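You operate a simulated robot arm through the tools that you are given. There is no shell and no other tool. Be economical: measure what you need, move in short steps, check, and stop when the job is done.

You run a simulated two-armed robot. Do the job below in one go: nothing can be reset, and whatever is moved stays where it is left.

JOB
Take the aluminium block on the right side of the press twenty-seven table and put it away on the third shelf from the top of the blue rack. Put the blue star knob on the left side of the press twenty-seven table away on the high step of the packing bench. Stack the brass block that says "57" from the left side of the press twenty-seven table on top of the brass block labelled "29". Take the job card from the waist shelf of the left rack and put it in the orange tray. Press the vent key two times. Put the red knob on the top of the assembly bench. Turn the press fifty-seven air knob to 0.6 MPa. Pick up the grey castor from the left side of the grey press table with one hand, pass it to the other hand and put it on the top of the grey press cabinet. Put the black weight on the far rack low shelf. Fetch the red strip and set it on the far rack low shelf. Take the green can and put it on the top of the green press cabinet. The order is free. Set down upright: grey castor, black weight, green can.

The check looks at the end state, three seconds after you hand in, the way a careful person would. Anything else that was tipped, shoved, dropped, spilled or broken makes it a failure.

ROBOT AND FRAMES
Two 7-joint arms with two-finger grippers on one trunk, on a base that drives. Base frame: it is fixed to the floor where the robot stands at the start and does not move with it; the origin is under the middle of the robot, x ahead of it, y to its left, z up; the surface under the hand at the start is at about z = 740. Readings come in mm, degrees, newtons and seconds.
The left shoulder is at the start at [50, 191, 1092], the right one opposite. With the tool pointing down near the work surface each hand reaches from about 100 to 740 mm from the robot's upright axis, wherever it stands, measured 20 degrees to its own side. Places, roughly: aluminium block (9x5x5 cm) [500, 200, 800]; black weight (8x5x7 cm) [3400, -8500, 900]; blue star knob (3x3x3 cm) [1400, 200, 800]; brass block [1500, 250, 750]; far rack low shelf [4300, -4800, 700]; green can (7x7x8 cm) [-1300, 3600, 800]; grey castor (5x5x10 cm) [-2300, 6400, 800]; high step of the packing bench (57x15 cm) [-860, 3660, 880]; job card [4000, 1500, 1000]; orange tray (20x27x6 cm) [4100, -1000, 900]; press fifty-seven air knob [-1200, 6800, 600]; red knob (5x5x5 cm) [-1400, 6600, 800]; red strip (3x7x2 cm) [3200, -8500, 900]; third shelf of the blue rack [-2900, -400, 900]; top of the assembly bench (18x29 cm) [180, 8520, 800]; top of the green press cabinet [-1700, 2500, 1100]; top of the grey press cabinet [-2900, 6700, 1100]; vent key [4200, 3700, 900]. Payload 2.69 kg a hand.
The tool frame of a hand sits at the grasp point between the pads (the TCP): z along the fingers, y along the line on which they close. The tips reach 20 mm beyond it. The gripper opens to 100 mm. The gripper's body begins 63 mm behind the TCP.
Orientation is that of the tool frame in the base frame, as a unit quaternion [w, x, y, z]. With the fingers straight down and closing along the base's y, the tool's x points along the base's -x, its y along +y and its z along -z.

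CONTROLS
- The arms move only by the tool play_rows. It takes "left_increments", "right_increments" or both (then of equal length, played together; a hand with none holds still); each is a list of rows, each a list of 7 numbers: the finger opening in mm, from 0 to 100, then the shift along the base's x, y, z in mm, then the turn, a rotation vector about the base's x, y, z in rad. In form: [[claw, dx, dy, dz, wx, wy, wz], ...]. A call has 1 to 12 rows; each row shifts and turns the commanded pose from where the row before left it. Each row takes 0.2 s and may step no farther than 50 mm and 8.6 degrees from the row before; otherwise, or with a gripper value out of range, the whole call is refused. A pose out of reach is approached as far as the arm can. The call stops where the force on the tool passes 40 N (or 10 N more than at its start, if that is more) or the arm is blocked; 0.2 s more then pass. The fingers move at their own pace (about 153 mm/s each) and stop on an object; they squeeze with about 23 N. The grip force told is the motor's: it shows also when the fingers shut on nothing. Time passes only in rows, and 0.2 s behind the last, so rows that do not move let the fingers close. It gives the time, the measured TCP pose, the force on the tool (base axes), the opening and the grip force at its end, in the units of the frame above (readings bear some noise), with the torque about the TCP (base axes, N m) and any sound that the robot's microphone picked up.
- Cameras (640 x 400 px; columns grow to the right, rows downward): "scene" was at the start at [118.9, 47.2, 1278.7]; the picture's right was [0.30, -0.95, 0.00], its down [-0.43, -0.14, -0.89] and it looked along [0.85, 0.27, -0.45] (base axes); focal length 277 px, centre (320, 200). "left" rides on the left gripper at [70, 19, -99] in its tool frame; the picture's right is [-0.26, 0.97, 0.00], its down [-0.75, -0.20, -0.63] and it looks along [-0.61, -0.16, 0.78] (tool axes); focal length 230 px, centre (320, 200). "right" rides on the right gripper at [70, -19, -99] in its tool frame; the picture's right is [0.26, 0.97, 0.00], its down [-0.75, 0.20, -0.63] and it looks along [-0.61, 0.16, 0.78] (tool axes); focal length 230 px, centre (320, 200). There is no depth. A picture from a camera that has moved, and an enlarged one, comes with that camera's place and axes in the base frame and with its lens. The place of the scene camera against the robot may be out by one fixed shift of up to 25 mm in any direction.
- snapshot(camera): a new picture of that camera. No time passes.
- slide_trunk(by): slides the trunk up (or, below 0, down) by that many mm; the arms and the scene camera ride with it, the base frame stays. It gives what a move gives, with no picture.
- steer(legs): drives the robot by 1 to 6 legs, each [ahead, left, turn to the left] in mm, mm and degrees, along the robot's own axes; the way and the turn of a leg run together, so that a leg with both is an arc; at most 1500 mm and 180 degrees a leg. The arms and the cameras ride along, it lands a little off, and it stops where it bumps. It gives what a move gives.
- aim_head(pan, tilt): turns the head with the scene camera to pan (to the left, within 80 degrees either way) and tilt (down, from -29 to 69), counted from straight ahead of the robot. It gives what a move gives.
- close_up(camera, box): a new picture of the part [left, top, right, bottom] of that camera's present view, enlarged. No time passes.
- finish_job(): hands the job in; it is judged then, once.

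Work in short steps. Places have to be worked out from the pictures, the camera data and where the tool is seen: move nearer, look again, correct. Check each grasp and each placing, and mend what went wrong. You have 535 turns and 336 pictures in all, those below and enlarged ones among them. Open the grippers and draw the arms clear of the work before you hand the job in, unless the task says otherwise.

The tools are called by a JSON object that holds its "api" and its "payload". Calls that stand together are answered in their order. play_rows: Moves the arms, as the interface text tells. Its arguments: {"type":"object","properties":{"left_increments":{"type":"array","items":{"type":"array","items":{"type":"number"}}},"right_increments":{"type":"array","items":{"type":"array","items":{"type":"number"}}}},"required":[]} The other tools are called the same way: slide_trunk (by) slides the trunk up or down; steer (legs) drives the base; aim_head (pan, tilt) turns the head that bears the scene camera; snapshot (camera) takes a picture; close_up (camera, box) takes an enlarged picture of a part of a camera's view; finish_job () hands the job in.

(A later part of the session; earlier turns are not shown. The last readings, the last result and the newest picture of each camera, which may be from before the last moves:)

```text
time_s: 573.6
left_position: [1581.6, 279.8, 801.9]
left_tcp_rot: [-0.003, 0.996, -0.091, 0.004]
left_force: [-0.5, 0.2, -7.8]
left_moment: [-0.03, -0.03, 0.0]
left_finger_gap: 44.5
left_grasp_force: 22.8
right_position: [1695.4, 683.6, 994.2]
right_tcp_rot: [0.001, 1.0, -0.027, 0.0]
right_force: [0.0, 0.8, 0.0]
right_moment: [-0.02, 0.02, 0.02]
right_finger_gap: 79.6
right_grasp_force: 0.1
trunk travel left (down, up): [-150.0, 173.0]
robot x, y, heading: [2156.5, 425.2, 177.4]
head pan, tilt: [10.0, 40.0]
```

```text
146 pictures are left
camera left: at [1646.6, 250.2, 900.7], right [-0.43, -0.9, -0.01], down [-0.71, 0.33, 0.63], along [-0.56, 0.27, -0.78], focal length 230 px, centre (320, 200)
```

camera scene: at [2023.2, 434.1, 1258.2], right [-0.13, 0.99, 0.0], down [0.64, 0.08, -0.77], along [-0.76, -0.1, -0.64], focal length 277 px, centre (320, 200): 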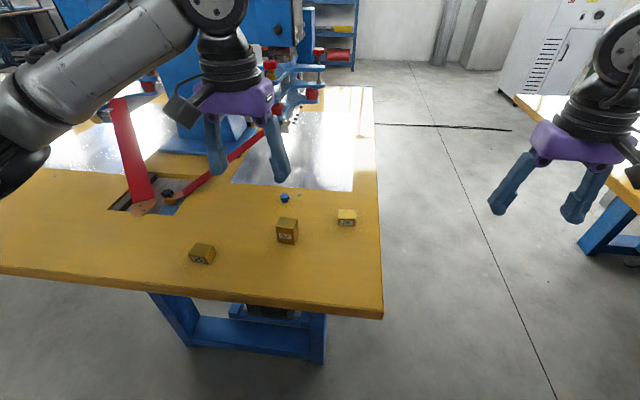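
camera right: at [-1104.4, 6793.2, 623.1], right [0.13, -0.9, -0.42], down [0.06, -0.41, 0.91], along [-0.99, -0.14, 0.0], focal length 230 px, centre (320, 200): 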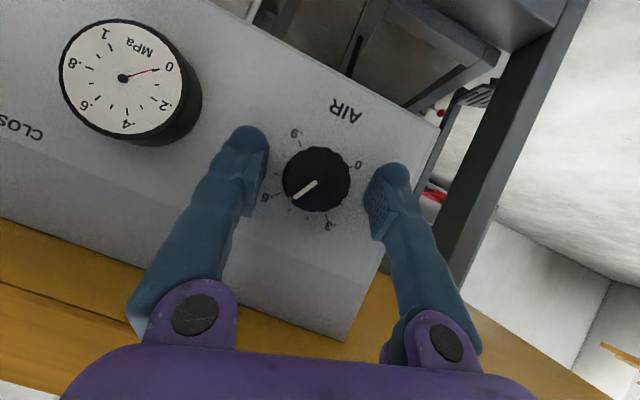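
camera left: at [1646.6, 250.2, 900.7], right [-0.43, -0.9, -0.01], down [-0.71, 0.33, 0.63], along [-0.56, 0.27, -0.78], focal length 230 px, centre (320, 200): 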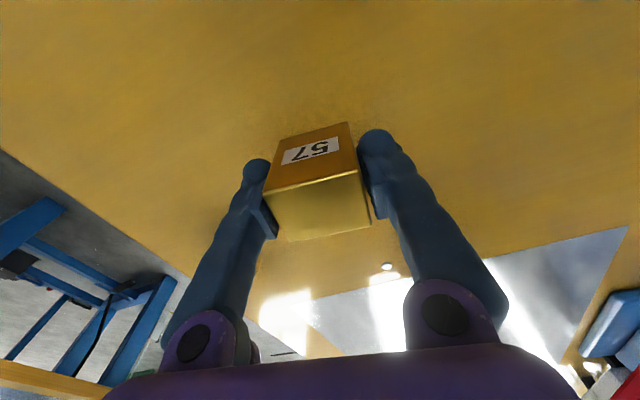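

Held (0.8 kg). I lift gently and move part way toward C to look at it.

{"api": "play_rows", "payload": {"left_increments": [[0, 0, 0, 12, 0, 0, 0], [0, 0, 0, 16, 0, 0, 0], [0, 2, -2, 18, 0, 0, 0], [0, 6, -8, 18, 0, 0, 0], [0, 10, -12, 14, 0, 0, 0], [0, 12, -14, 8, 0, 0, 0], [0, 13, -14, 4, 0, 0, 0], [0, 13, -14, 0, 0, 0, 0], [0, 12, -12, 0, 0, 0, 0], [0, 8, -8, 0, 0, 0, 0], [0, 4, -4, 0, 0, 0, 0]]}}

{"api": "snapshot", "payload": {"camera": "left"}}

{"api": "close_up", "payload": {"camera": "scene", "box": [150, 180, 310, 280]}}

```text
time_s: 576.0
left_position: [1664.0, 191.3, 894.1]
left_tcp_rot: [-0.003, 0.996, -0.091, 0.003]
left_force: [0.4, -0.6, -7.7]
left_moment: [-0.03, -0.01, 0.01]
left_finger_gap: 44.4
left_grasp_force: 23.1
right_position: [1695.1, 684.9, 994.6]
right_tcp_rot: [0.0, 1.0, -0.027, 0.0]
right_force: [0.3, 0.0, 0.6]
right_moment: [0.02, 0.01, 0.02]
right_finger_gap: 80.0
right_grasp_force: 0.0
trunk travel left (down, up): [-150.0, 173.0]
robot x, y, heading: [2157.8, 420.4, 177.5]
head pan, tilt: [10.0, 40.0]
```

```text
145 pictures are left
camera left: at [1727.9, 162.3, 992.9], right [-0.43, -0.9, -0.01], down [-0.71, 0.33, 0.63], along [-0.56, 0.27, -0.78], focal length 230 px, centre (320, 200)
```

left: 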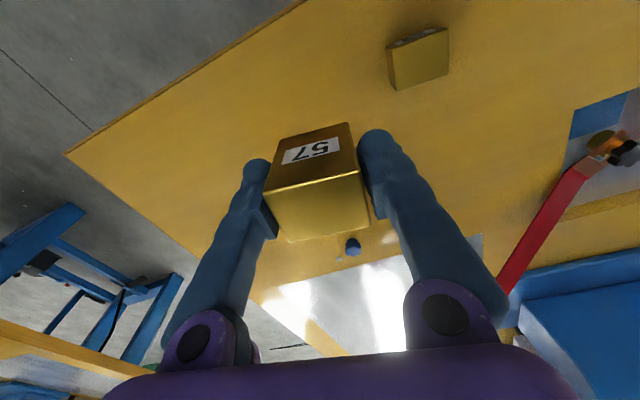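

```text
4.00 times, centred on (230, 230) of scene
camera zoom: at [2022.7, 433.7, 1258.1], right [-0.13, 0.99, 0.0], down [0.64, 0.08, -0.77], along [-0.76, -0.1, -0.64], focal length 1108 px, centre (680, 80)
```

zoom: 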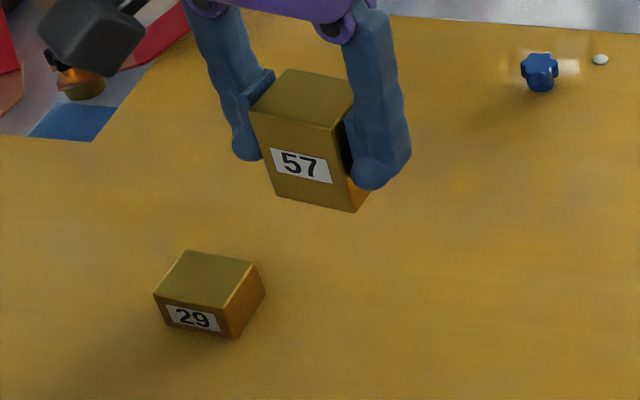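

C's top centre ≈(1666.5, 101.5), same yaw as B. I carry B above it and lower to ~10 mm above.

{"api": "play_rows", "payload": {"left_increments": [[0, 0, -6, 0, 0, 0, 0], [0, 0, -12, 0, 0, 0, 0], [0, 0, -16, 0, 0, 0, 0], [0, 0, -18, 0, 0, 0, 0], [0, 0, -16, 0, 0, 0, 0], [0, 0, -13, -5, 0, 0, 0], [0, 0, -9, -12, 0, 0, 0], [0, 0, 0, -16, 0, 0, 0], [0, 0, 0, -16, 0, 0, 0], [0, 0, 0, -14, 0, 0, 0], [0, 0, 0, -8, 0, 0, 0]]}}

{"api": "snapshot", "payload": {"camera": "left"}}

{"api": "close_up", "payload": {"camera": "scene", "box": [120, 180, 280, 280]}}

```text
time_s: 578.4
left_position: [1661.4, 101.7, 820.8]
left_tcp_rot: [-0.003, 0.996, -0.091, 0.003]
left_force: [0.5, 0.5, -7.6]
left_moment: [-0.03, 0.0, -0.01]
left_finger_gap: 44.3
left_grasp_force: 22.9
right_position: [1695.2, 685.2, 993.4]
right_tcp_rot: [0.0, 1.0, -0.027, 0.0]
right_force: [-0.9, -1.0, 0.0]
right_moment: [-0.02, 0.01, 0.0]
right_finger_gap: 80.0
right_grasp_force: 0.2
trunk travel left (down, up): [-150.0, 173.0]
robot x, y, heading: [2156.4, 424.4, 177.3]
head pan, tilt: [10.0, 40.0]
```

```text
143 pictures are left
camera left: at [1727.0, 72.4, 920.7], right [-0.43, -0.9, -0.01], down [-0.71, 0.33, 0.63], along [-0.56, 0.27, -0.78], focal length 230 px, centre (320, 200)
```

left: 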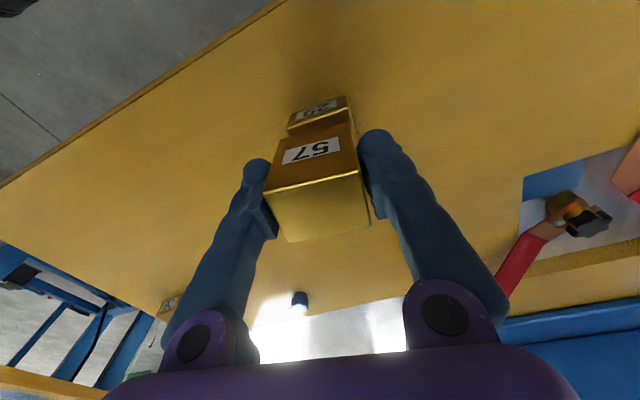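

```text
4.00 times, centred on (200, 230) of scene
camera zoom: at [2022.6, 433.7, 1258.1], right [-0.13, 0.99, 0.0], down [0.64, 0.08, -0.77], along [-0.76, -0.1, -0.64], focal length 1108 px, centre (800, 80)
```

zoom: 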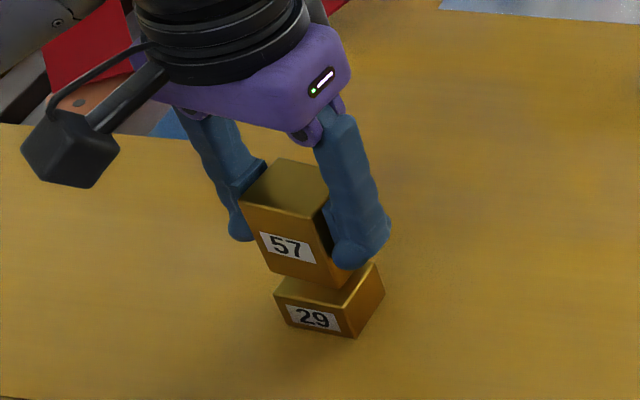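

B hovers about aligned (a few mm). I shift (+2, −1.5) and lower to contact.

{"api": "play_rows", "payload": {"left_increments": [[0, 2, -1.5, -3, 0, 0, 0], [0, 0, 0, -3, 0, 0, 0], [0, 0, 0, -2, 0, 0, 0], [0, 0, 0, -2, 0, 0, 0], [0, 0, 0, -1.5, 0, 0, 0]]}}

```text
time_s: 579.6
left_position: [1663.6, 99.3, 810.1]
left_tcp_rot: [-0.002, 0.996, -0.091, 0.002]
left_force: [0.2, 0.1, -6.9]
left_moment: [0.02, 0.04, -0.02]
left_finger_gap: 44.2
left_grasp_force: 23.1
right_position: [1695.3, 684.5, 993.8]
right_tcp_rot: [0.0, 1.0, -0.026, 0.0]
right_force: [0.0, -0.2, -0.2]
right_moment: [0.0, 0.0, -0.01]
right_finger_gap: 80.0
right_grasp_force: 0.1
trunk travel left (down, up): [-150.0, 173.0]
robot x, y, heading: [2152.3, 427.5, 177.3]
head pan, tilt: [10.0, 40.0]
```

{"api": "play_rows", "payload": {"left_increments": [[0, 0, 0, -2, 0, 0, 0], [0, 0, 0, -1.5, 0, 0, 0], [0, 0, 0, -1.5, 0, 0, 0]]}}

{"api": "close_up", "payload": {"camera": "scene", "box": [140, 200, 260, 275]}}

```text
time_s: 580.4
left_position: [1664.3, 100.0, 807.3]
left_tcp_rot: [-0.003, 0.996, -0.09, 0.001]
left_force: [0.7, -0.9, 6.3]
left_moment: [-0.29, -0.21, -0.01]
left_finger_gap: 44.3
left_grasp_force: 22.6
right_position: [1696.2, 685.0, 994.8]
right_tcp_rot: [0.0, 1.0, -0.026, -0.002]
right_force: [0.2, 0.2, 0.4]
right_moment: [0.02, 0.0, -0.02]
right_finger_gap: 79.9
right_grasp_force: 0.0
trunk travel left (down, up): [-150.0, 173.0]
robot x, y, heading: [2155.8, 421.5, 177.4]
head pan, tilt: [10.0, 40.0]
```

```text
5.33 times, centred on (200, 238) of scene
camera zoom: at [2023.8, 434.3, 1258.6], right [-0.13, 0.99, 0.0], down [0.64, 0.08, -0.77], along [-0.76, -0.1, -0.64], focal length 1477 px, centre (960, 0)
```

zoom: 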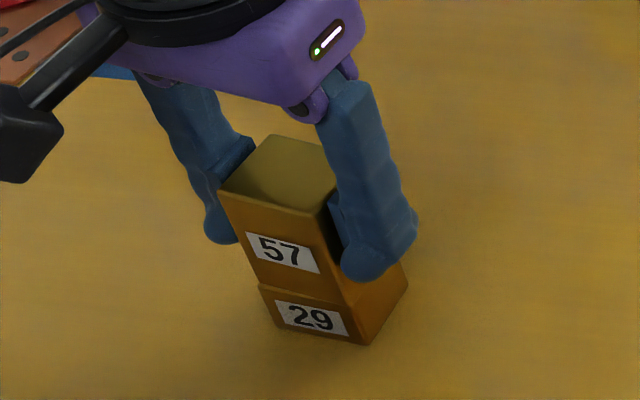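

Nicely aligned. I release gradually and rise straight up.

{"api": "play_rows", "payload": {"left_increments": [[46, 0, 0, 0, 0, 0, 0], [50, 0, 0, 0, 0, 0, 0], [60, 0, 0, 0, 0, 0, 0], [80, 0, 0, 0, 0, 0, 0], [80, 0, 0, 10, 0, 0, 0], [80, 0, 0, 25, 0, 0, 0], [80, 0, 0, 40, 0, 0, 0], [80, 0, 0, 40, 0, 0, 0]]}}

{"api": "snapshot", "payload": {"camera": "left"}}

{"api": "close_up", "payload": {"camera": "scene", "box": [140, 180, 300, 280]}}

```text
time_s: 582.2
left_position: [1664.3, 98.1, 926.6]
left_tcp_rot: [-0.002, 0.996, -0.091, 0.002]
left_force: [-0.3, -0.2, 0.6]
left_moment: [0.0, 0.01, -0.02]
left_finger_gap: 80.1
left_grasp_force: 0.0
right_position: [1695.8, 684.8, 993.9]
right_tcp_rot: [0.001, 1.0, -0.026, -0.002]
right_force: [-0.5, 0.4, 0.3]
right_moment: [0.0, 0.01, 0.02]
right_finger_gap: 79.5
right_grasp_force: 0.0
trunk travel left (down, up): [-150.0, 173.0]
robot x, y, heading: [2156.8, 425.3, 177.2]
head pan, tilt: [10.0, 40.0]
```

```text
140 pictures are left
camera left: at [1729.4, 69.8, 1025.4], right [-0.43, -0.9, -0.01], down [-0.71, 0.33, 0.63], along [-0.56, 0.27, -0.78], focal length 230 px, centre (320, 200)
```

left: 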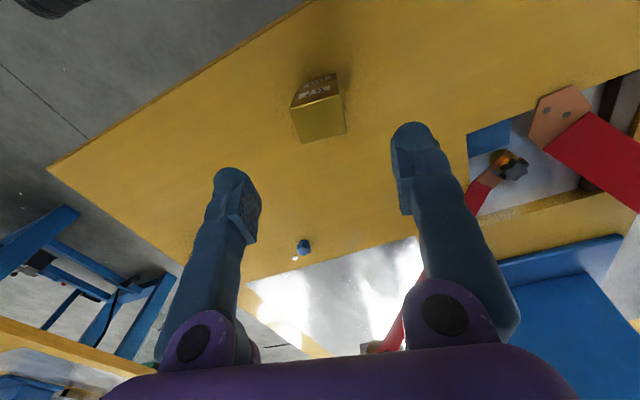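

```text
4.00 times, centred on (220, 230) of scene
camera zoom: at [2023.5, 434.3, 1258.2], right [-0.13, 0.99, 0.0], down [0.64, 0.08, -0.77], along [-0.76, -0.1, -0.64], focal length 1108 px, centre (720, 80)
```

zoom: 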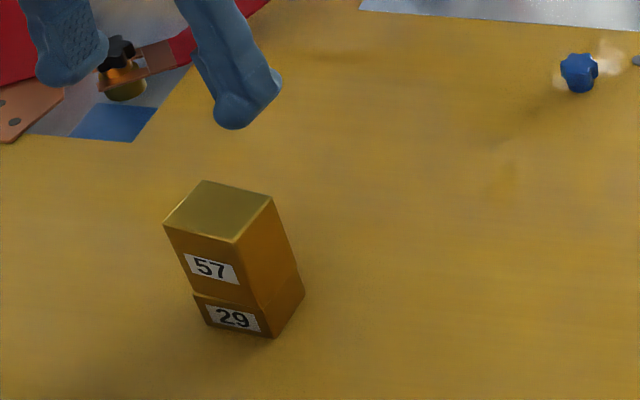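

Stack stands well. Now the star knob (≈(1450, 239)): I drive 55 mm closer and bring the left hand over it with a 40° tilt.

{"api": "steer", "payload": {"legs": [[55, 0, 0]]}}

{"api": "play_rows", "payload": {"left_increments": [[80, 0, 15, 10, 0, 0.1, 0.012], [80, -10, 18, 0, 0, 0.1, 0.012], [80, -15, 18, -5, 0, 0.1, 0.012], [80, -15, 18, -5, 0, 0.1, 0.012], [80, -15, 18, -8, 0, 0.1, 0.012], [80, -15, 18, -8, 0, 0.1, 0.012], [80, -15, 16, -8, 0, 0.1, 0.012]]}}

{"api": "snapshot", "payload": {"camera": "left"}}

```text
time_s: 583.1
left_position: [1610.6, 101.9, 925.8]
left_tcp_rot: [-0.003, 0.996, -0.092, 0.003]
left_force: [-0.1, 1.3, -0.2]
left_moment: [-0.01, -0.03, -0.01]
left_finger_gap: 80.3
left_grasp_force: 0.0
right_position: [1641.9, 687.5, 994.4]
right_tcp_rot: [0.0, 1.0, -0.027, 0.0]
right_force: [-0.3, 0.0, -0.5]
right_moment: [0.03, -0.03, 0.01]
right_finger_gap: 80.1
right_grasp_force: 0.0
trunk travel left (down, up): [-150.0, 173.0]
robot x, y, heading: [2104.0, 426.1, 177.1]
head pan, tilt: [10.0, 40.0]
```

```text
time_s: 584.7
left_position: [1523.9, 223.1, 900.3]
left_tcp_rot: [0.028, 0.939, -0.046, -0.34]
left_force: [-1.1, 0.5, 0.1]
left_moment: [-0.01, 0.01, 0.04]
left_finger_gap: 79.8
left_grasp_force: 0.0
right_position: [1643.3, 687.4, 993.5]
right_tcp_rot: [0.0, 1.0, -0.027, 0.0]
right_force: [-0.1, -0.1, 0.2]
right_moment: [-0.03, 0.02, 0.03]
right_finger_gap: 79.8
right_grasp_force: 0.0
trunk travel left (down, up): [-150.0, 173.0]
robot x, y, heading: [2101.9, 427.3, 177.2]
head pan, tilt: [10.0, 40.0]
```

```text
138 pictures are left
camera left: at [1639.9, 201.7, 933.6], right [-0.26, -0.93, 0.25], down [-0.16, 0.29, 0.94], along [-0.95, 0.21, -0.22], focal length 230 px, centre (320, 200)
```

left: 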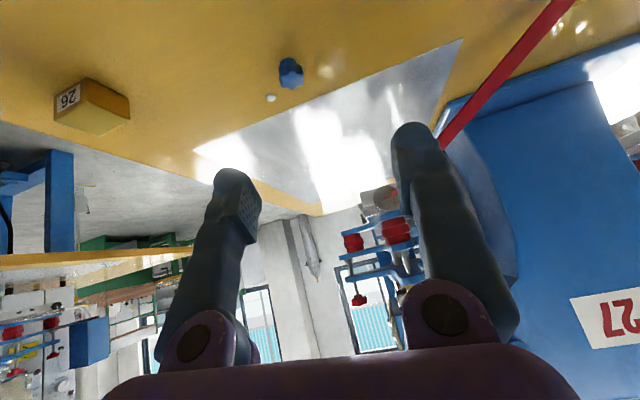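

Knob at (1450, 241). I fix a small roll, go to the pre-grasp, and advance.

{"api": "play_rows", "payload": {"left_increments": [[60, -14, 9, -40, 0.042, 0, 0], [60, -15, 10, -40, 0.042, 0, 0], [60, -15, 0, -18, 0, 0, 0], [60, -15, 0, -18, 0, 0, 0]]}}

{"api": "snapshot", "payload": {"camera": "left"}}

```text
time_s: 585.7
left_position: [1466.1, 242.8, 787.4]
left_tcp_rot: [-0.011, 0.94, -0.032, -0.34]
left_force: [0.1, -0.1, 0.6]
left_moment: [0.01, 0.0, -0.01]
left_finger_gap: 60.0
left_grasp_force: 0.1
right_position: [1642.0, 687.0, 994.5]
right_tcp_rot: [0.001, 1.0, -0.027, 0.0]
right_force: [0.4, -0.6, 0.5]
right_moment: [0.0, -0.03, 0.01]
right_finger_gap: 80.4
right_grasp_force: 0.0
trunk travel left (down, up): [-150.0, 173.0]
robot x, y, heading: [2102.9, 427.9, 177.3]
head pan, tilt: [10.0, 40.0]
```

```text
137 pictures are left
camera left: at [1582.8, 218.9, 817.9], right [-0.26, -0.95, 0.17], down [-0.16, 0.21, 0.96], along [-0.95, 0.23, -0.21], focal length 230 px, centre (320, 200)
```

left: 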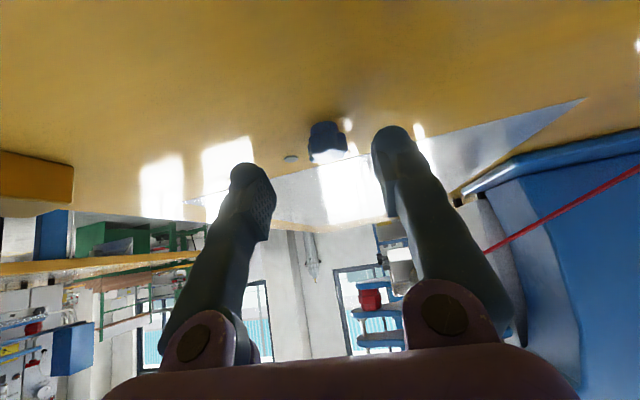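

{"api": "play_rows", "payload": {"left_increments": [[60, -4, -3, -11, 0, 0, 0], [60, -5, -2, -10, 0, 0, 0], [45, 0, 0, 0, 0, 0, 0], [32, 0, 0, 0, 0, 0, 0], [0, 0, 0, 0, 0, 0, 0], [0, 0, 0, 0, 0, 0, 0], [0, 0, 0, 8, 0, 0, 0], [0, 0, 0, 15, 0, 0, 0], [0, 0, 0, 25, 0, 0, 0]]}}

{"api": "snapshot", "payload": {"camera": "left"}}

```text
time_s: 587.7
left_position: [1456.2, 236.6, 813.1]
left_tcp_rot: [-0.011, 0.94, -0.032, -0.34]
left_force: [0.3, -0.2, 0.3]
left_moment: [0.0, 0.0, -0.02]
left_finger_gap: 23.5
left_grasp_force: 23.0
right_position: [1642.9, 687.7, 994.3]
right_tcp_rot: [0.001, 1.0, -0.027, -0.001]
right_force: [-0.1, 0.8, 0.5]
right_moment: [-0.01, 0.0, -0.01]
right_finger_gap: 80.1
right_grasp_force: 0.1
trunk travel left (down, up): [-150.0, 173.0]
robot x, y, heading: [2104.2, 427.5, 177.3]
head pan, tilt: [10.0, 40.0]
```

```text
136 pictures are left
camera left: at [1573.1, 212.6, 844.7], right [-0.26, -0.95, 0.17], down [-0.16, 0.21, 0.96], along [-0.95, 0.23, -0.21], focal length 230 px, centre (320, 200)
```

left: 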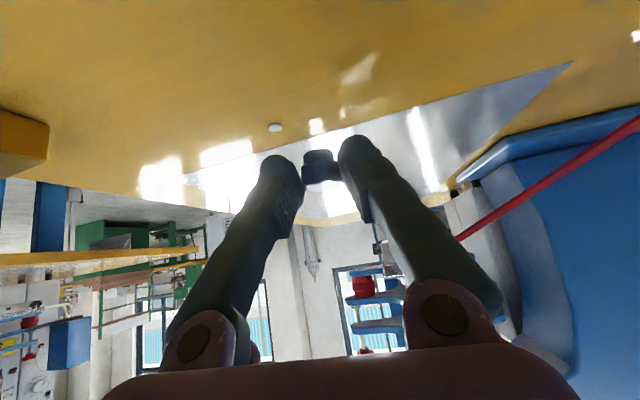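

Knob held (23.5 mm). I lift and retract, then drive back through the corridor toward the packing bench.

{"api": "play_rows", "payload": {"left_increments": [[0, 10, 0, 35, 0, 0, 0], [0, 25, 0, 40, 0, 0, 0], [0, 30, 0, 40, 0, 0, 0], [0, 30, 0, 40, 0, 0, 0], [0, 30, 0, 30, 0, 0, 0], [0, 30, 0, 20, 0, 0, 0]]}}

{"api": "steer", "payload": {"legs": [[-100, 0, 2.7], [0, -490, 0], [1500, 0, 0], [700, 0, 0]]}}

```text
time_s: 589.1
left_position: [1612.9, 236.9, 1014.9]
left_tcp_rot: [-0.011, 0.94, -0.032, -0.34]
left_force: [-0.3, -0.5, -0.8]
left_moment: [-0.04, -0.02, 0.0]
left_finger_gap: 23.1
left_grasp_force: 22.7
right_position: [1641.7, 688.0, 995.0]
right_tcp_rot: [0.001, 1.0, -0.027, -0.001]
right_force: [0.2, 0.0, 0.4]
right_moment: [0.02, 0.0, -0.01]
right_finger_gap: 79.9
right_grasp_force: 0.0
trunk travel left (down, up): [-150.0, 173.0]
robot x, y, heading: [2103.6, 424.7, 177.1]
head pan, tilt: [10.0, 40.0]
```

```text
time_s: 605.4
left_position: [-470.1, 628.2, 1015.8]
left_tcp_rot: [0.005, 0.94, 0.013, -0.34]
left_force: [-0.6, 0.1, 0.6]
left_moment: [-0.05, -0.01, 0.0]
left_finger_gap: 23.6
left_grasp_force: 22.8
right_position: [-479.6, 1080.5, 994.3]
right_tcp_rot: [0.0, 1.0, 0.02, 0.001]
right_force: [1.7, -0.1, 0.0]
right_moment: [-0.02, -0.02, -0.01]
right_finger_gap: 79.8
right_grasp_force: 0.1
trunk travel left (down, up): [-150.0, 173.0]
robot x, y, heading: [-0.6, 863.6, -177.3]
head pan, tilt: [10.0, 40.0]
```

{"api": "steer", "payload": {"legs": [[0, 0, -92.7], [1500, 0, 0], [0, 600, 0], [400, 0, 0]]}}

{"api": "aim_head", "payload": {"pan": 5, "tilt": 30}}

{"api": "snapshot", "payload": {"camera": "scene"}}

```text
time_s: 624.5
left_position: [-632.0, 3322.3, 1015.2]
left_tcp_rot: [0.251, -0.632, 0.696, 0.23]
left_force: [0.2, 0.1, -0.5]
left_moment: [-0.01, 0.0, 0.01]
left_finger_gap: 23.4
left_grasp_force: 22.5
right_position: [-181.5, 3276.6, 994.6]
right_tcp_rot: [0.0, -0.677, 0.736, -0.001]
right_force: [-0.6, -0.5, -0.6]
right_moment: [-0.01, 0.03, 0.0]
right_finger_gap: 79.8
right_grasp_force: 0.1
trunk travel left (down, up): [-150.0, 173.0]
robot x, y, heading: [-456.7, 2822.8, 85.8]
head pan, tilt: [10.0, 40.0]
```

```text
time_s: 625.2
left_position: [-632.4, 3321.8, 1015.0]
left_tcp_rot: [0.252, -0.632, 0.696, 0.23]
left_force: [0.0, -0.6, -0.6]
left_moment: [-0.03, 0.0, 0.0]
left_finger_gap: 23.2
left_grasp_force: 22.5
right_position: [-181.5, 3277.1, 994.8]
right_tcp_rot: [0.001, -0.677, 0.736, 0.001]
right_force: [-0.4, -0.2, 0.1]
right_moment: [0.01, -0.03, -0.01]
right_finger_gap: 80.3
right_grasp_force: 0.1
trunk travel left (down, up): [-150.0, 173.0]
robot x, y, heading: [-457.6, 2825.3, 85.8]
head pan, tilt: [5.0, 30.0]
```

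```text
135 pictures are left
camera scene: at [-463.4, 2974.5, 1273.5], right [1.0, 0.01, 0.0], down [0.0, -0.5, -0.87], along [-0.01, 0.87, -0.5], focal length 277 px, centre (320, 200)
```

scene: 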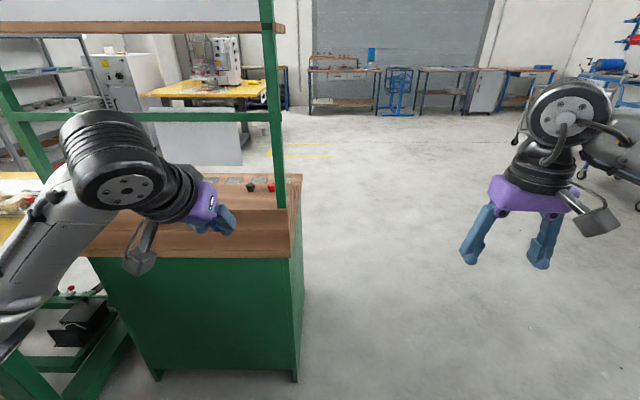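

{"api": "steer", "payload": {"legs": [[0, 190, 4], [150, 0, 0]]}}

{"api": "aim_head", "payload": {"pan": 15, "tilt": 25}}

{"api": "snapshot", "payload": {"camera": "scene"}}

{"api": "snapshot", "payload": {"camera": "left"}}

```text
time_s: 628.4
left_position: [-855.2, 3464.8, 1015.5]
left_tcp_rot: [0.243, -0.656, 0.674, 0.238]
left_force: [0.0, 0.4, -0.8]
left_moment: [-0.04, -0.03, 0.02]
left_finger_gap: 23.3
left_grasp_force: 22.2
right_position: [-403.5, 3452.9, 994.5]
right_tcp_rot: [0.001, -0.702, 0.712, 0.0]
right_force: [0.8, 0.3, -0.8]
right_moment: [-0.03, 0.0, -0.01]
right_finger_gap: 79.8
right_grasp_force: 0.1
trunk travel left (down, up): [-150.0, 173.0]
robot x, y, heading: [-645.6, 2982.6, 89.7]
head pan, tilt: [5.0, 30.0]
```

```text
time_s: 629.2
left_position: [-856.1, 3463.7, 1015.9]
left_tcp_rot: [0.244, -0.655, 0.674, 0.239]
left_force: [0.3, -0.2, 0.0]
left_moment: [-0.03, -0.02, 0.02]
left_finger_gap: 23.4
left_grasp_force: 22.8
right_position: [-403.9, 3452.1, 994.9]
right_tcp_rot: [0.0, -0.702, 0.712, 0.0]
right_force: [0.0, 0.1, -0.5]
right_moment: [0.01, 0.03, -0.01]
right_finger_gap: 80.2
right_grasp_force: 0.1
trunk travel left (down, up): [-150.0, 173.0]
robot x, y, heading: [-649.1, 2982.4, 89.8]
head pan, tilt: [15.0, 25.0]
```

```text
134 pictures are left
camera scene: at [-677.7, 3129.8, 1281.5], right [0.97, 0.25, 0.0], down [0.11, -0.41, -0.91], along [-0.23, 0.88, -0.42], focal length 277 px, centre (320, 200)
```

scene: 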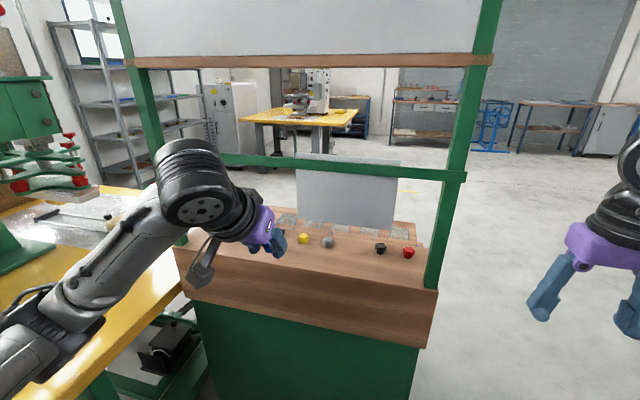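

```text
133 pictures are left
camera left: at [-876.8, 3350.3, 1046.7], right [-0.96, 0.22, 0.17], down [0.21, 0.17, 0.96], along [0.19, 0.96, -0.21], focal length 230 px, centre (320, 200)
```

left: 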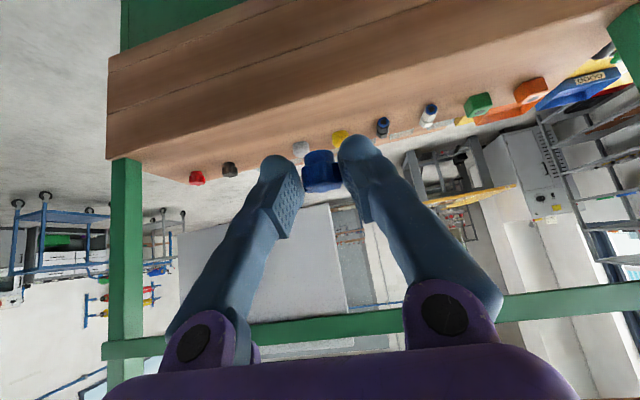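

The high step (z≈880) holds the knob row at y≈3700; there's room in front of it. I bring the star knob under the bar to (−835, 3637) just above the step.

{"api": "play_rows", "payload": {"left_increments": [[0, 3, 32, -28, 0, 0, 0], [0, 4, 32, -28, 0, 0, 0], [0, 5, 32, -28, 0, 0, 0], [0, 5, 38, 0, 0, 0, 0], [0, 4, 38, -4, 0, 0, 0]]}}

{"api": "snapshot", "payload": {"camera": "left"}}

{"api": "close_up", "payload": {"camera": "scene", "box": [170, 180, 450, 355]}}

```text
time_s: 630.3
left_position: [-838.5, 3599.8, 932.7]
left_tcp_rot: [0.239, -0.658, 0.673, 0.237]
left_force: [-4.8, -26.4, 1.0]
left_moment: [2.39, -0.42, -0.01]
left_finger_gap: 23.0
left_grasp_force: 23.2
right_position: [-405.0, 3451.1, 993.5]
right_tcp_rot: [0.0, -0.702, 0.712, 0.0]
right_force: [0.5, 0.9, -1.0]
right_moment: [-0.09, -0.01, -0.01]
right_finger_gap: 80.1
right_grasp_force: 0.1
trunk travel left (down, up): [-150.0, 173.0]
robot x, y, heading: [-650.2, 2977.1, 89.4]
head pan, tilt: [15.0, 25.0]
stopped in row 5 (left hand): the force on the tool passed its limit at 124 N (the readings are from after the stop); the commanded pose is now the measured one
```

```text
132 pictures are left
camera left: at [-858.1, 3486.1, 965.1], right [-0.96, 0.22, 0.17], down [0.21, 0.18, 0.96], along [0.18, 0.96, -0.22], focal length 230 px, centre (320, 200)
```

left: 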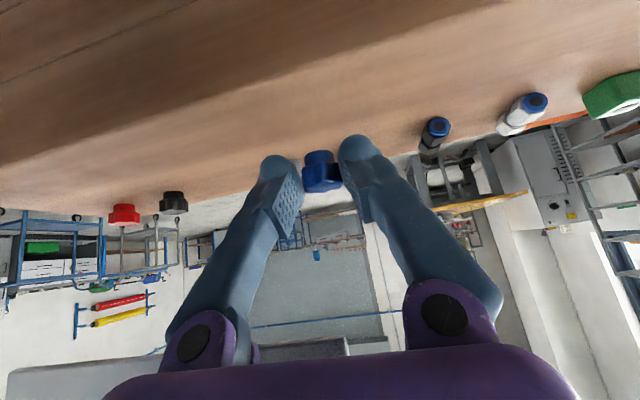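

```text
2.29 times, centred on (310, 268) of scene
camera zoom: at [-678.4, 3128.8, 1281.6], right [0.97, 0.25, 0.0], down [0.11, -0.41, -0.91], along [-0.23, 0.88, -0.42], focal length 633 px, centre (343, 46)
```

zoom: 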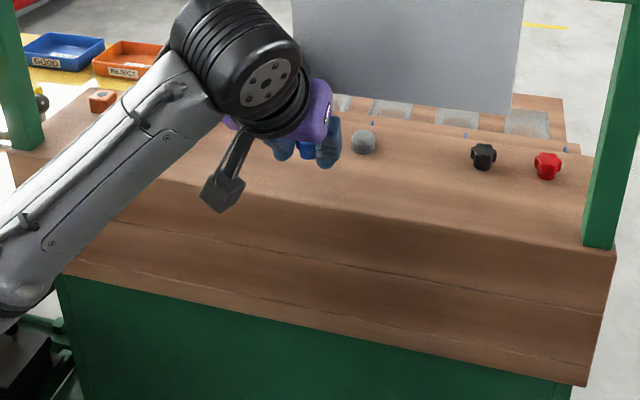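

The hand met something ~90 mm above the TCP (z≈1023). I back off 40 mm and look.

{"api": "play_rows", "payload": {"left_increments": [[0, 0, -20, 0, 0, 0, 0], [0, 0, -30, 0, 0, 0, 0]]}}

{"api": "snapshot", "payload": {"camera": "scene"}}

```text
time_s: 630.9
left_position: [-837.2, 3550.2, 934.5]
left_tcp_rot: [0.239, -0.658, 0.674, 0.236]
left_force: [-0.1, -0.8, -0.9]
left_moment: [0.0, 0.0, -0.01]
left_finger_gap: 23.3
left_grasp_force: 22.9
right_position: [-403.6, 3453.4, 994.5]
right_tcp_rot: [0.0, -0.702, 0.712, 0.0]
right_force: [0.0, -0.5, -0.6]
right_moment: [0.0, -0.03, 0.01]
right_finger_gap: 79.9
right_grasp_force: 0.0
trunk travel left (down, up): [-150.0, 173.0]
robot x, y, heading: [-646.3, 2979.3, 89.7]
head pan, tilt: [15.0, 25.0]
```

```text
130 pictures are left
camera scene: at [-678.0, 3129.6, 1281.6], right [0.97, 0.25, 0.0], down [0.11, -0.41, -0.91], along [-0.23, 0.88, -0.42], focal length 277 px, centre (320, 200)
```

scene: 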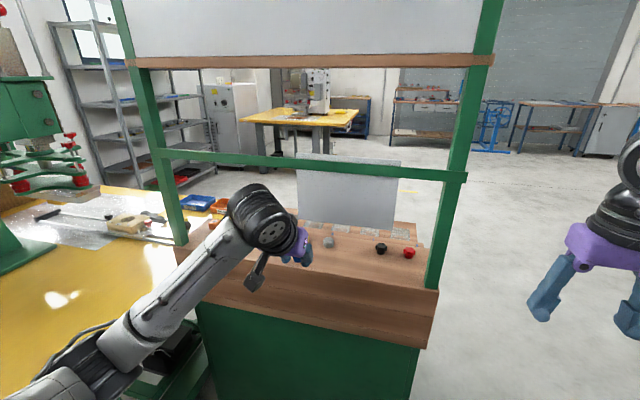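

An obstruction exists above z≈1000 beyond y≈3555 (same as the right hand met before). I flatten the hand by 15° so it passes below, then go to (−837, 3620).

{"api": "play_rows", "payload": {"left_increments": [[0, 0, -5, -6, 0.13, 0, 0], [0, 0, -5, -6, 0.13, 0, 0], [0, 0, 20, -4, 0, 0, 0], [0, 0, 20, -4, 0, 0, 0], [0, 0, 20, 0, 0, 0, 0], [0, 0, 14, 0, 0, 0, 0]]}}

{"api": "snapshot", "payload": {"camera": "left"}}

```text
time_s: 632.3
left_position: [-837.6, 3616.5, 912.6]
left_tcp_rot: [0.321, -0.622, 0.638, 0.322]
left_force: [0.0, 0.1, 0.3]
left_moment: [-0.01, 0.02, 0.0]
left_finger_gap: 23.3
left_grasp_force: 23.3
right_position: [-404.2, 3452.3, 993.6]
right_tcp_rot: [0.0, -0.702, 0.712, 0.0]
right_force: [-1.4, -0.5, 0.0]
right_moment: [0.0, 0.0, 0.0]
right_finger_gap: 79.8
right_grasp_force: 0.1
trunk travel left (down, up): [-150.0, 173.0]
robot x, y, heading: [-641.8, 2983.0, 89.7]
head pan, tilt: [15.0, 25.0]
```

```text
129 pictures are left
camera left: at [-858.0, 3498.5, 913.9], right [-0.96, 0.17, 0.22], down [0.21, -0.07, 0.97], along [0.18, 0.98, 0.04], focal length 230 px, centre (320, 200)
```

left: 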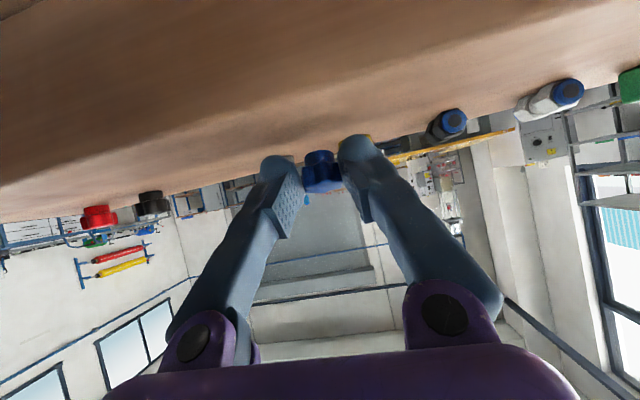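

{"api": "play_rows", "payload": {"left_increments": [[0, 0, 4, -3, 0, 0, 0], [0, 0, 0, -3, 0, 0, 0], [0, 0, 0, -3, 0, 0, 0], [0, 0, 0, -3, 0, 0, 0]]}}

{"api": "close_up", "payload": {"camera": "scene", "box": [240, 210, 400, 310]}}

```text
time_s: 633.3
left_position: [-836.2, 3620.0, 900.8]
left_tcp_rot: [0.324, -0.62, 0.637, 0.323]
left_force: [-0.5, 1.7, 5.5]
left_moment: [0.09, 0.02, 0.03]
left_finger_gap: 23.2
left_grasp_force: 23.3
right_position: [-403.6, 3452.6, 993.7]
right_tcp_rot: [0.0, -0.702, 0.712, -0.001]
right_force: [0.6, -0.7, -0.1]
right_moment: [0.02, 0.0, 0.03]
right_finger_gap: 79.8
right_grasp_force: 0.0
trunk travel left (down, up): [-150.0, 173.0]
robot x, y, heading: [-647.0, 2982.7, 89.3]
head pan, tilt: [15.0, 25.0]
```

```text
4.00 times, centred on (320, 260) of scene
camera zoom: at [-677.8, 3129.2, 1281.8], right [0.97, 0.25, 0.0], down [0.11, -0.41, -0.91], along [-0.23, 0.88, -0.42], focal length 1108 px, centre (320, -40)
```

zoom: 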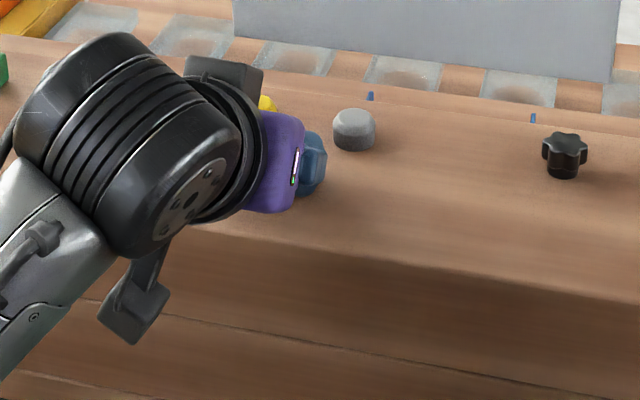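

Contact. I open modestly and withdraw backward, low under the obstruction.

{"api": "play_rows", "payload": {"left_increments": [[30, 0, 0, 0, 0, 0, 0], [42, 0, 0, 0, 0, 0, 0], [44, 0, -6, 3, 0, 0, 0], [44, 0, -15, 6, 0, 0, 0], [44, 0, -25, 8, 0, 0, 0], [44, 0, -35, 8, 0, 0, 0], [44, 0, -40, 20, 0, 0, 0], [44, 0, -40, 30, 0, 0, 0]]}}

{"api": "close_up", "payload": {"camera": "scene", "box": [200, 190, 440, 340]}}

{"api": "snapshot", "payload": {"camera": "left"}}

```text
time_s: 635.1
left_position: [-835.3, 3457.6, 974.1]
left_tcp_rot: [0.321, -0.622, 0.638, 0.321]
left_force: [-0.2, -0.2, -0.1]
left_moment: [-0.02, 0.01, -0.04]
left_finger_gap: 44.0
left_grasp_force: 0.0
right_position: [-404.8, 3452.9, 993.9]
right_tcp_rot: [0.0, -0.702, 0.712, 0.0]
right_force: [-0.3, 0.4, 0.5]
right_moment: [-0.01, 0.01, 0.0]
right_finger_gap: 80.1
right_grasp_force: 0.1
trunk travel left (down, up): [-150.0, 173.0]
robot x, y, heading: [-643.9, 2982.7, 89.7]
head pan, tilt: [15.0, 25.0]
```

```text
2.67 times, centred on (320, 265) of scene
camera zoom: at [-677.7, 3129.4, 1281.6], right [0.97, 0.25, 0.0], down [0.11, -0.41, -0.91], along [-0.23, 0.88, -0.42], focal length 739 px, centre (320, 27)
```

zoom: 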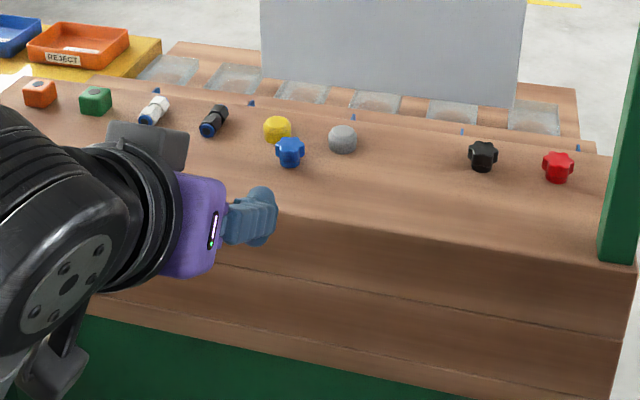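

```text
126 pictures are left
camera left: at [-856.5, 3338.9, 976.0], right [-0.96, 0.17, 0.22], down [0.21, -0.07, 0.98], along [0.18, 0.98, 0.04], focal length 230 px, centre (320, 200)
```

left: 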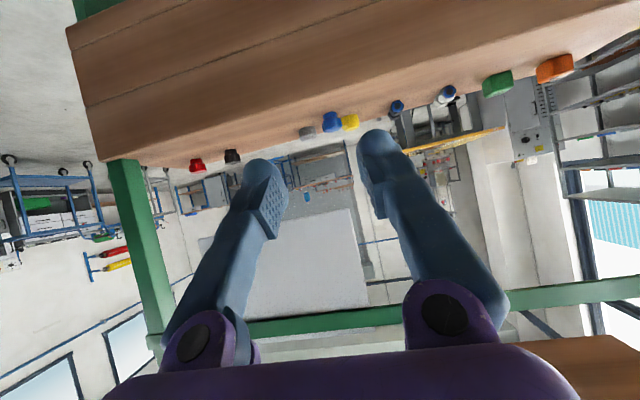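

Star knob stands on the high step. Next, the vent key in the east: I turn to +x and drive along y≈2950.

{"api": "steer", "payload": {"legs": [[-80, 0, 0], [0, 0, -90], [1500, 0, 0], [700, 0, 0]]}}

{"api": "aim_head", "payload": {"pan": 10, "tilt": 15}}

{"api": "snapshot", "payload": {"camera": "scene"}}

```text
time_s: 650.3
left_position: [2001.1, 3115.2, 974.7]
left_tcp_rot: [0.455, 0.001, 0.891, 0.005]
left_force: [0.2, -0.1, 0.2]
left_moment: [0.0, 0.02, -0.02]
left_finger_gap: 43.8
left_grasp_force: 0.1
right_position: [2005.1, 2681.2, 994.0]
right_tcp_rot: [-0.001, -0.005, 1.0, 0.0]
right_force: [-0.3, 0.4, -0.1]
right_moment: [-0.02, 0.0, 0.0]
right_finger_gap: 80.0
right_grasp_force: 0.0
trunk travel left (down, up): [-150.0, 173.0]
robot x, y, heading: [1530.4, 2912.6, 1.1]
head pan, tilt: [15.0, 25.0]
```

```text
time_s: 651.0
left_position: [2000.6, 3113.0, 973.3]
left_tcp_rot: [0.455, 0.002, 0.891, 0.004]
left_force: [0.3, -0.5, 0.9]
left_moment: [-0.01, 0.01, 0.01]
left_finger_gap: 44.0
left_grasp_force: 0.1
right_position: [2004.7, 2682.3, 993.5]
right_tcp_rot: [0.0, -0.006, 1.0, 0.001]
right_force: [-0.4, 0.0, 0.3]
right_moment: [-0.02, 0.0, 0.03]
right_finger_gap: 80.0
right_grasp_force: 0.1
trunk travel left (down, up): [-150.0, 173.0]
robot x, y, heading: [1526.5, 2911.0, 1.0]
head pan, tilt: [10.0, 15.0]
```

```text
125 pictures are left
camera scene: at [1651.7, 2951.2, 1297.7], right [0.19, -0.98, 0.0], down [-0.25, -0.05, -0.97], along [0.95, 0.18, -0.26], focal length 277 px, centre (320, 200)
```

scene: 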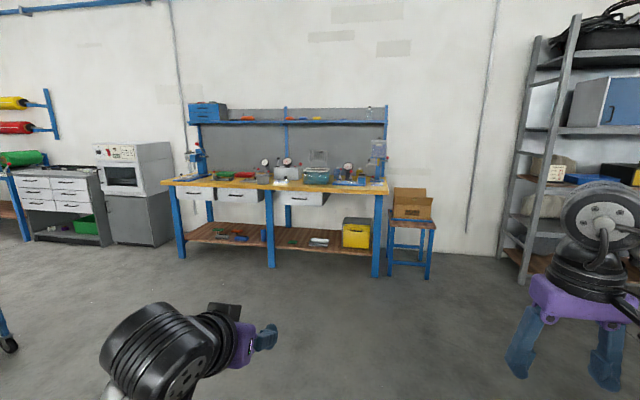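

{"api": "steer", "payload": {"legs": [[1400, 700, 0]]}}

{"api": "aim_head", "payload": {"pan": 0, "tilt": 20}}

{"api": "snapshot", "payload": {"camera": "scene"}}

{"api": "close_up", "payload": {"camera": "scene", "box": [230, 130, 390, 230]}}

```text
refused: leg 1 is longer than a leg can be; nothing moved
```

```text
time_s: 651.8
left_position: [1999.9, 3113.5, 974.1]
left_tcp_rot: [0.455, 0.001, 0.891, 0.005]
left_force: [0.1, 0.4, 0.0]
left_moment: [0.0, -0.03, 0.02]
left_finger_gap: 44.0
left_grasp_force: 0.1
right_position: [2005.7, 2683.0, 994.7]
right_tcp_rot: [0.0, -0.006, 1.0, 0.0]
right_force: [-0.1, 1.6, -0.2]
right_moment: [0.0, -0.02, 0.0]
right_finger_gap: 79.9
right_grasp_force: 0.1
trunk travel left (down, up): [-150.0, 173.0]
robot x, y, heading: [1528.8, 2915.5, 0.9]
head pan, tilt: [0.0, 20.0]
```

```text
124 pictures are left
camera scene: at [1653.1, 2935.0, 1289.7], right [0.02, -1.0, 0.0], down [-0.34, -0.01, -0.94], along [0.94, 0.02, -0.34], focal length 277 px, centre (320, 200)
```

scene: 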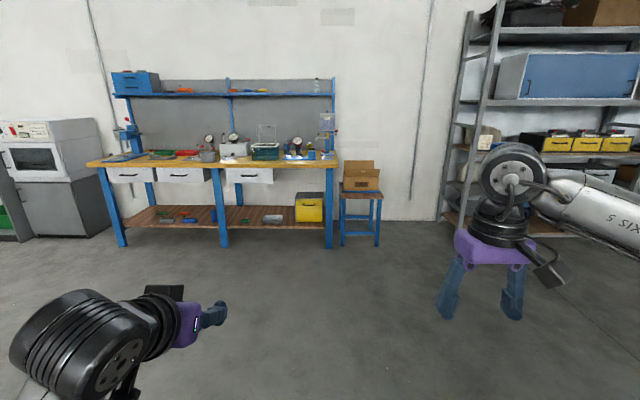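

```text
4.00 times, centred on (310, 180) of scene
camera zoom: at [1653.1, 2935.0, 1289.7], right [0.02, -1.0, 0.0], down [-0.34, -0.01, -0.94], along [0.94, 0.02, -0.34], focal length 1108 px, centre (360, 280)
```

zoom: 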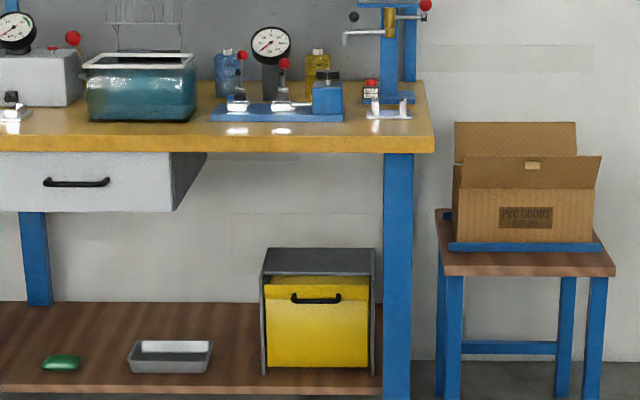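

{"api": "steer", "payload": {"legs": [[1000, 500, 0], [450, 250, 0]]}}

{"api": "snapshot", "payload": {"camera": "scene"}}

{"api": "close_up", "payload": {"camera": "scene", "box": [210, 100, 430, 240]}}

```text
time_s: 660.1
left_position: [3433.8, 3911.0, 972.7]
left_tcp_rot: [0.455, -0.008, 0.89, 0.009]
left_force: [0.1, -0.4, -0.5]
left_moment: [-0.01, 0.01, 0.02]
left_finger_gap: 43.8
left_grasp_force: 0.0
right_position: [3447.4, 3478.6, 994.0]
right_tcp_rot: [0.0, -0.015, 1.0, 0.0]
right_force: [0.7, -0.4, 0.7]
right_moment: [0.02, 0.03, 0.01]
right_finger_gap: 80.3
right_grasp_force: 0.0
trunk travel left (down, up): [-150.0, 173.0]
robot x, y, heading: [2963.0, 3703.7, 2.0]
head pan, tilt: [0.0, 20.0]
```

```text
122 pictures are left
camera scene: at [3090.5, 3724.5, 1289.6], right [0.04, -1.0, 0.0], down [-0.34, -0.01, -0.94], along [0.94, 0.04, -0.34], focal length 277 px, centre (320, 200)
```

scene: 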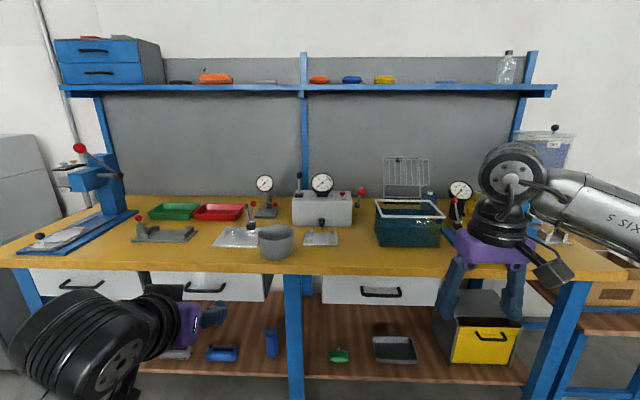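

```text
2.86 times, centred on (320, 170) of scene
camera zoom: at [3090.5, 3724.5, 1289.6], right [0.04, -1.0, 0.0], down [-0.34, -0.01, -0.94], along [0.94, 0.04, -0.34], focal length 791 px, centre (320, 286)
```

zoom: 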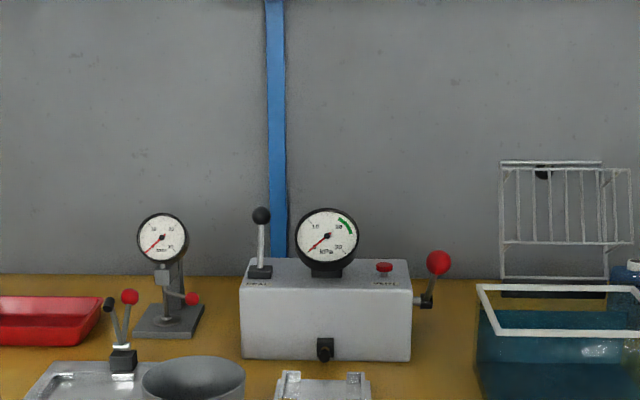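

The VENT key is the red button on top of the gauge box, ≈(4244, 3675, ~905). I drive up so the left hand lines up with it.

{"api": "steer", "payload": {"legs": [[300, -185, -2], [170, 0, 0]]}}

{"api": "aim_head", "payload": {"pan": 8, "tilt": 25}}

{"api": "snapshot", "payload": {"camera": "scene"}}

{"api": "snapshot", "payload": {"camera": "left"}}

```text
time_s: 663.5
left_position: [3904.2, 3712.9, 974.1]
left_tcp_rot: [0.455, 0.007, 0.89, 0.002]
left_force: [1.1, 0.5, 0.2]
left_moment: [-0.01, 0.02, -0.03]
left_finger_gap: 44.1
left_grasp_force: 0.1
right_position: [3904.1, 3279.5, 994.3]
right_tcp_rot: [0.001, 0.001, 1.0, 0.0]
right_force: [1.1, -0.3, 0.4]
right_moment: [-0.01, 0.01, 0.03]
right_finger_gap: 80.0
right_grasp_force: 0.0
trunk travel left (down, up): [-150.0, 173.0]
robot x, y, heading: [3430.6, 3518.4, 0.3]
head pan, tilt: [0.0, 20.0]
```

```text
time_s: 664.2
left_position: [3904.3, 3712.5, 973.9]
left_tcp_rot: [0.454, 0.007, 0.891, 0.002]
left_force: [0.5, 0.0, 0.5]
left_moment: [0.04, -0.03, -0.01]
left_finger_gap: 43.9
left_grasp_force: 0.0
right_position: [3903.1, 3279.9, 993.3]
right_tcp_rot: [0.0, 0.002, 1.0, 0.0]
right_force: [-0.9, -0.7, -0.4]
right_moment: [-0.03, -0.01, -0.01]
right_finger_gap: 79.8
right_grasp_force: 0.1
trunk travel left (down, up): [-150.0, 173.0]
robot x, y, heading: [3428.2, 3514.3, 0.3]
head pan, tilt: [8.0, 25.0]
```

```text
120 pictures are left
camera scene: at [3552.4, 3550.3, 1281.6], right [0.14, -0.99, 0.0], down [-0.42, -0.06, -0.91], along [0.9, 0.13, -0.42], focal length 277 px, centre (320, 200)
```

scene: 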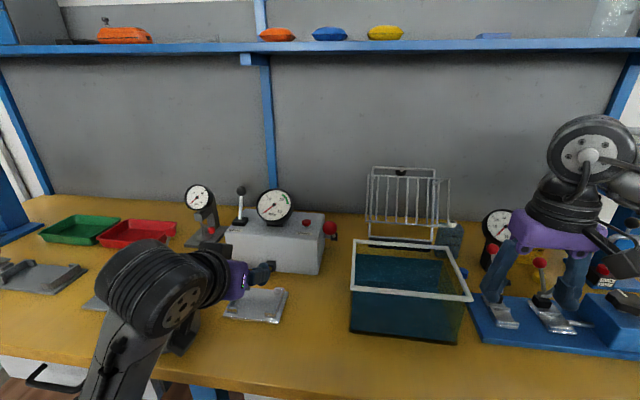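

```text
119 pictures are left
camera left: at [3784.0, 3734.4, 975.9], right [0.16, 0.96, 0.22], down [-0.07, -0.21, 0.98], along [0.98, -0.17, 0.04], focal length 230 px, centre (320, 200)
```

left: 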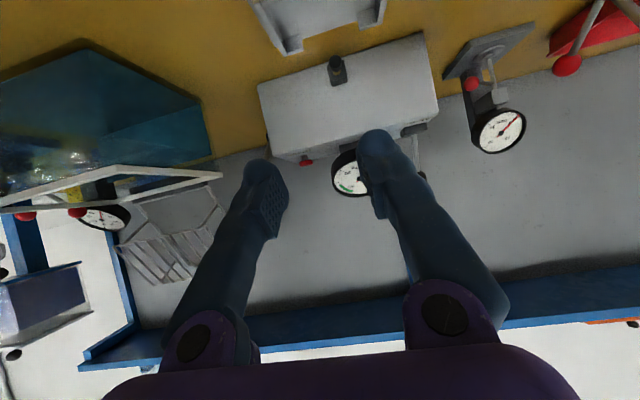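

Triangulated: vent key at (4190, 3653, ~920). I close the left fingers and move the fingertip above it.

{"api": "play_rows", "payload": {"left_increments": [[0, 40, -10, 6, 0, 0, 0], [0, 46, -10, 6, 0, 0, 0], [0, 46, -10, 4, 0, 0, 0], [0, 46, -10, 0, 0, 0, 0], [0, 46, -10, 0, 0, 0, 0], [0, 40, -9.5, 0, 0, 0, 0]]}}

{"api": "snapshot", "payload": {"camera": "left"}}

{"api": "close_up", "payload": {"camera": "scene", "box": [220, 160, 380, 260]}}

```text
time_s: 665.6
left_position: [4165.7, 3652.4, 990.9]
left_tcp_rot: [0.455, 0.008, 0.89, 0.002]
left_force: [-0.3, -0.9, 0.3]
left_moment: [0.02, -0.03, -0.01]
left_finger_gap: 0.2
left_grasp_force: 23.0
right_position: [3904.1, 3280.1, 993.5]
right_tcp_rot: [0.001, 0.002, 1.0, -0.001]
right_force: [0.3, 0.5, -0.1]
right_moment: [0.01, 0.02, -0.02]
right_finger_gap: 80.0
right_grasp_force: 0.0
trunk travel left (down, up): [-150.0, 173.0]
robot x, y, heading: [3427.5, 3515.5, 0.2]
head pan, tilt: [8.0, 25.0]
```

```text
118 pictures are left
camera left: at [4046.5, 3675.2, 992.2], right [0.16, 0.96, 0.22], down [-0.07, -0.21, 0.98], along [0.98, -0.17, 0.04], focal length 230 px, centre (320, 200)
```

left: 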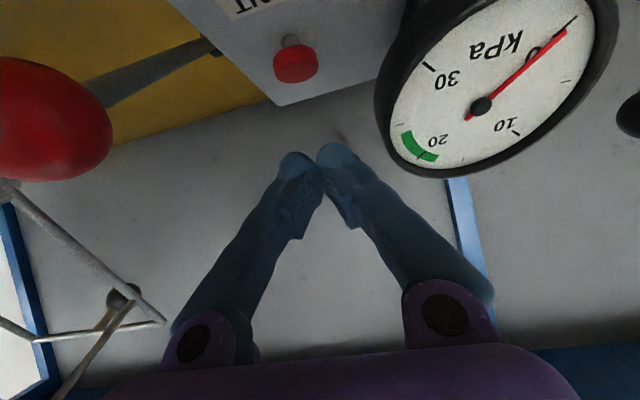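

```text
4.00 times, centred on (300, 210) of scene
camera zoom: at [3552.6, 3550.1, 1281.5], right [0.14, -0.99, 0.0], down [-0.42, -0.06, -0.91], along [0.9, 0.13, -0.42], focal length 1108 px, centre (400, 160)
```

zoom: 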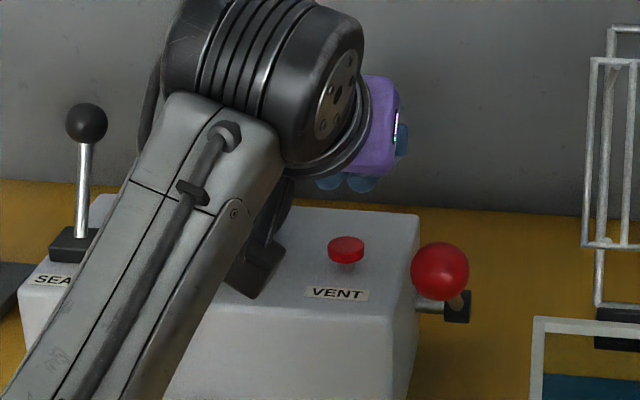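

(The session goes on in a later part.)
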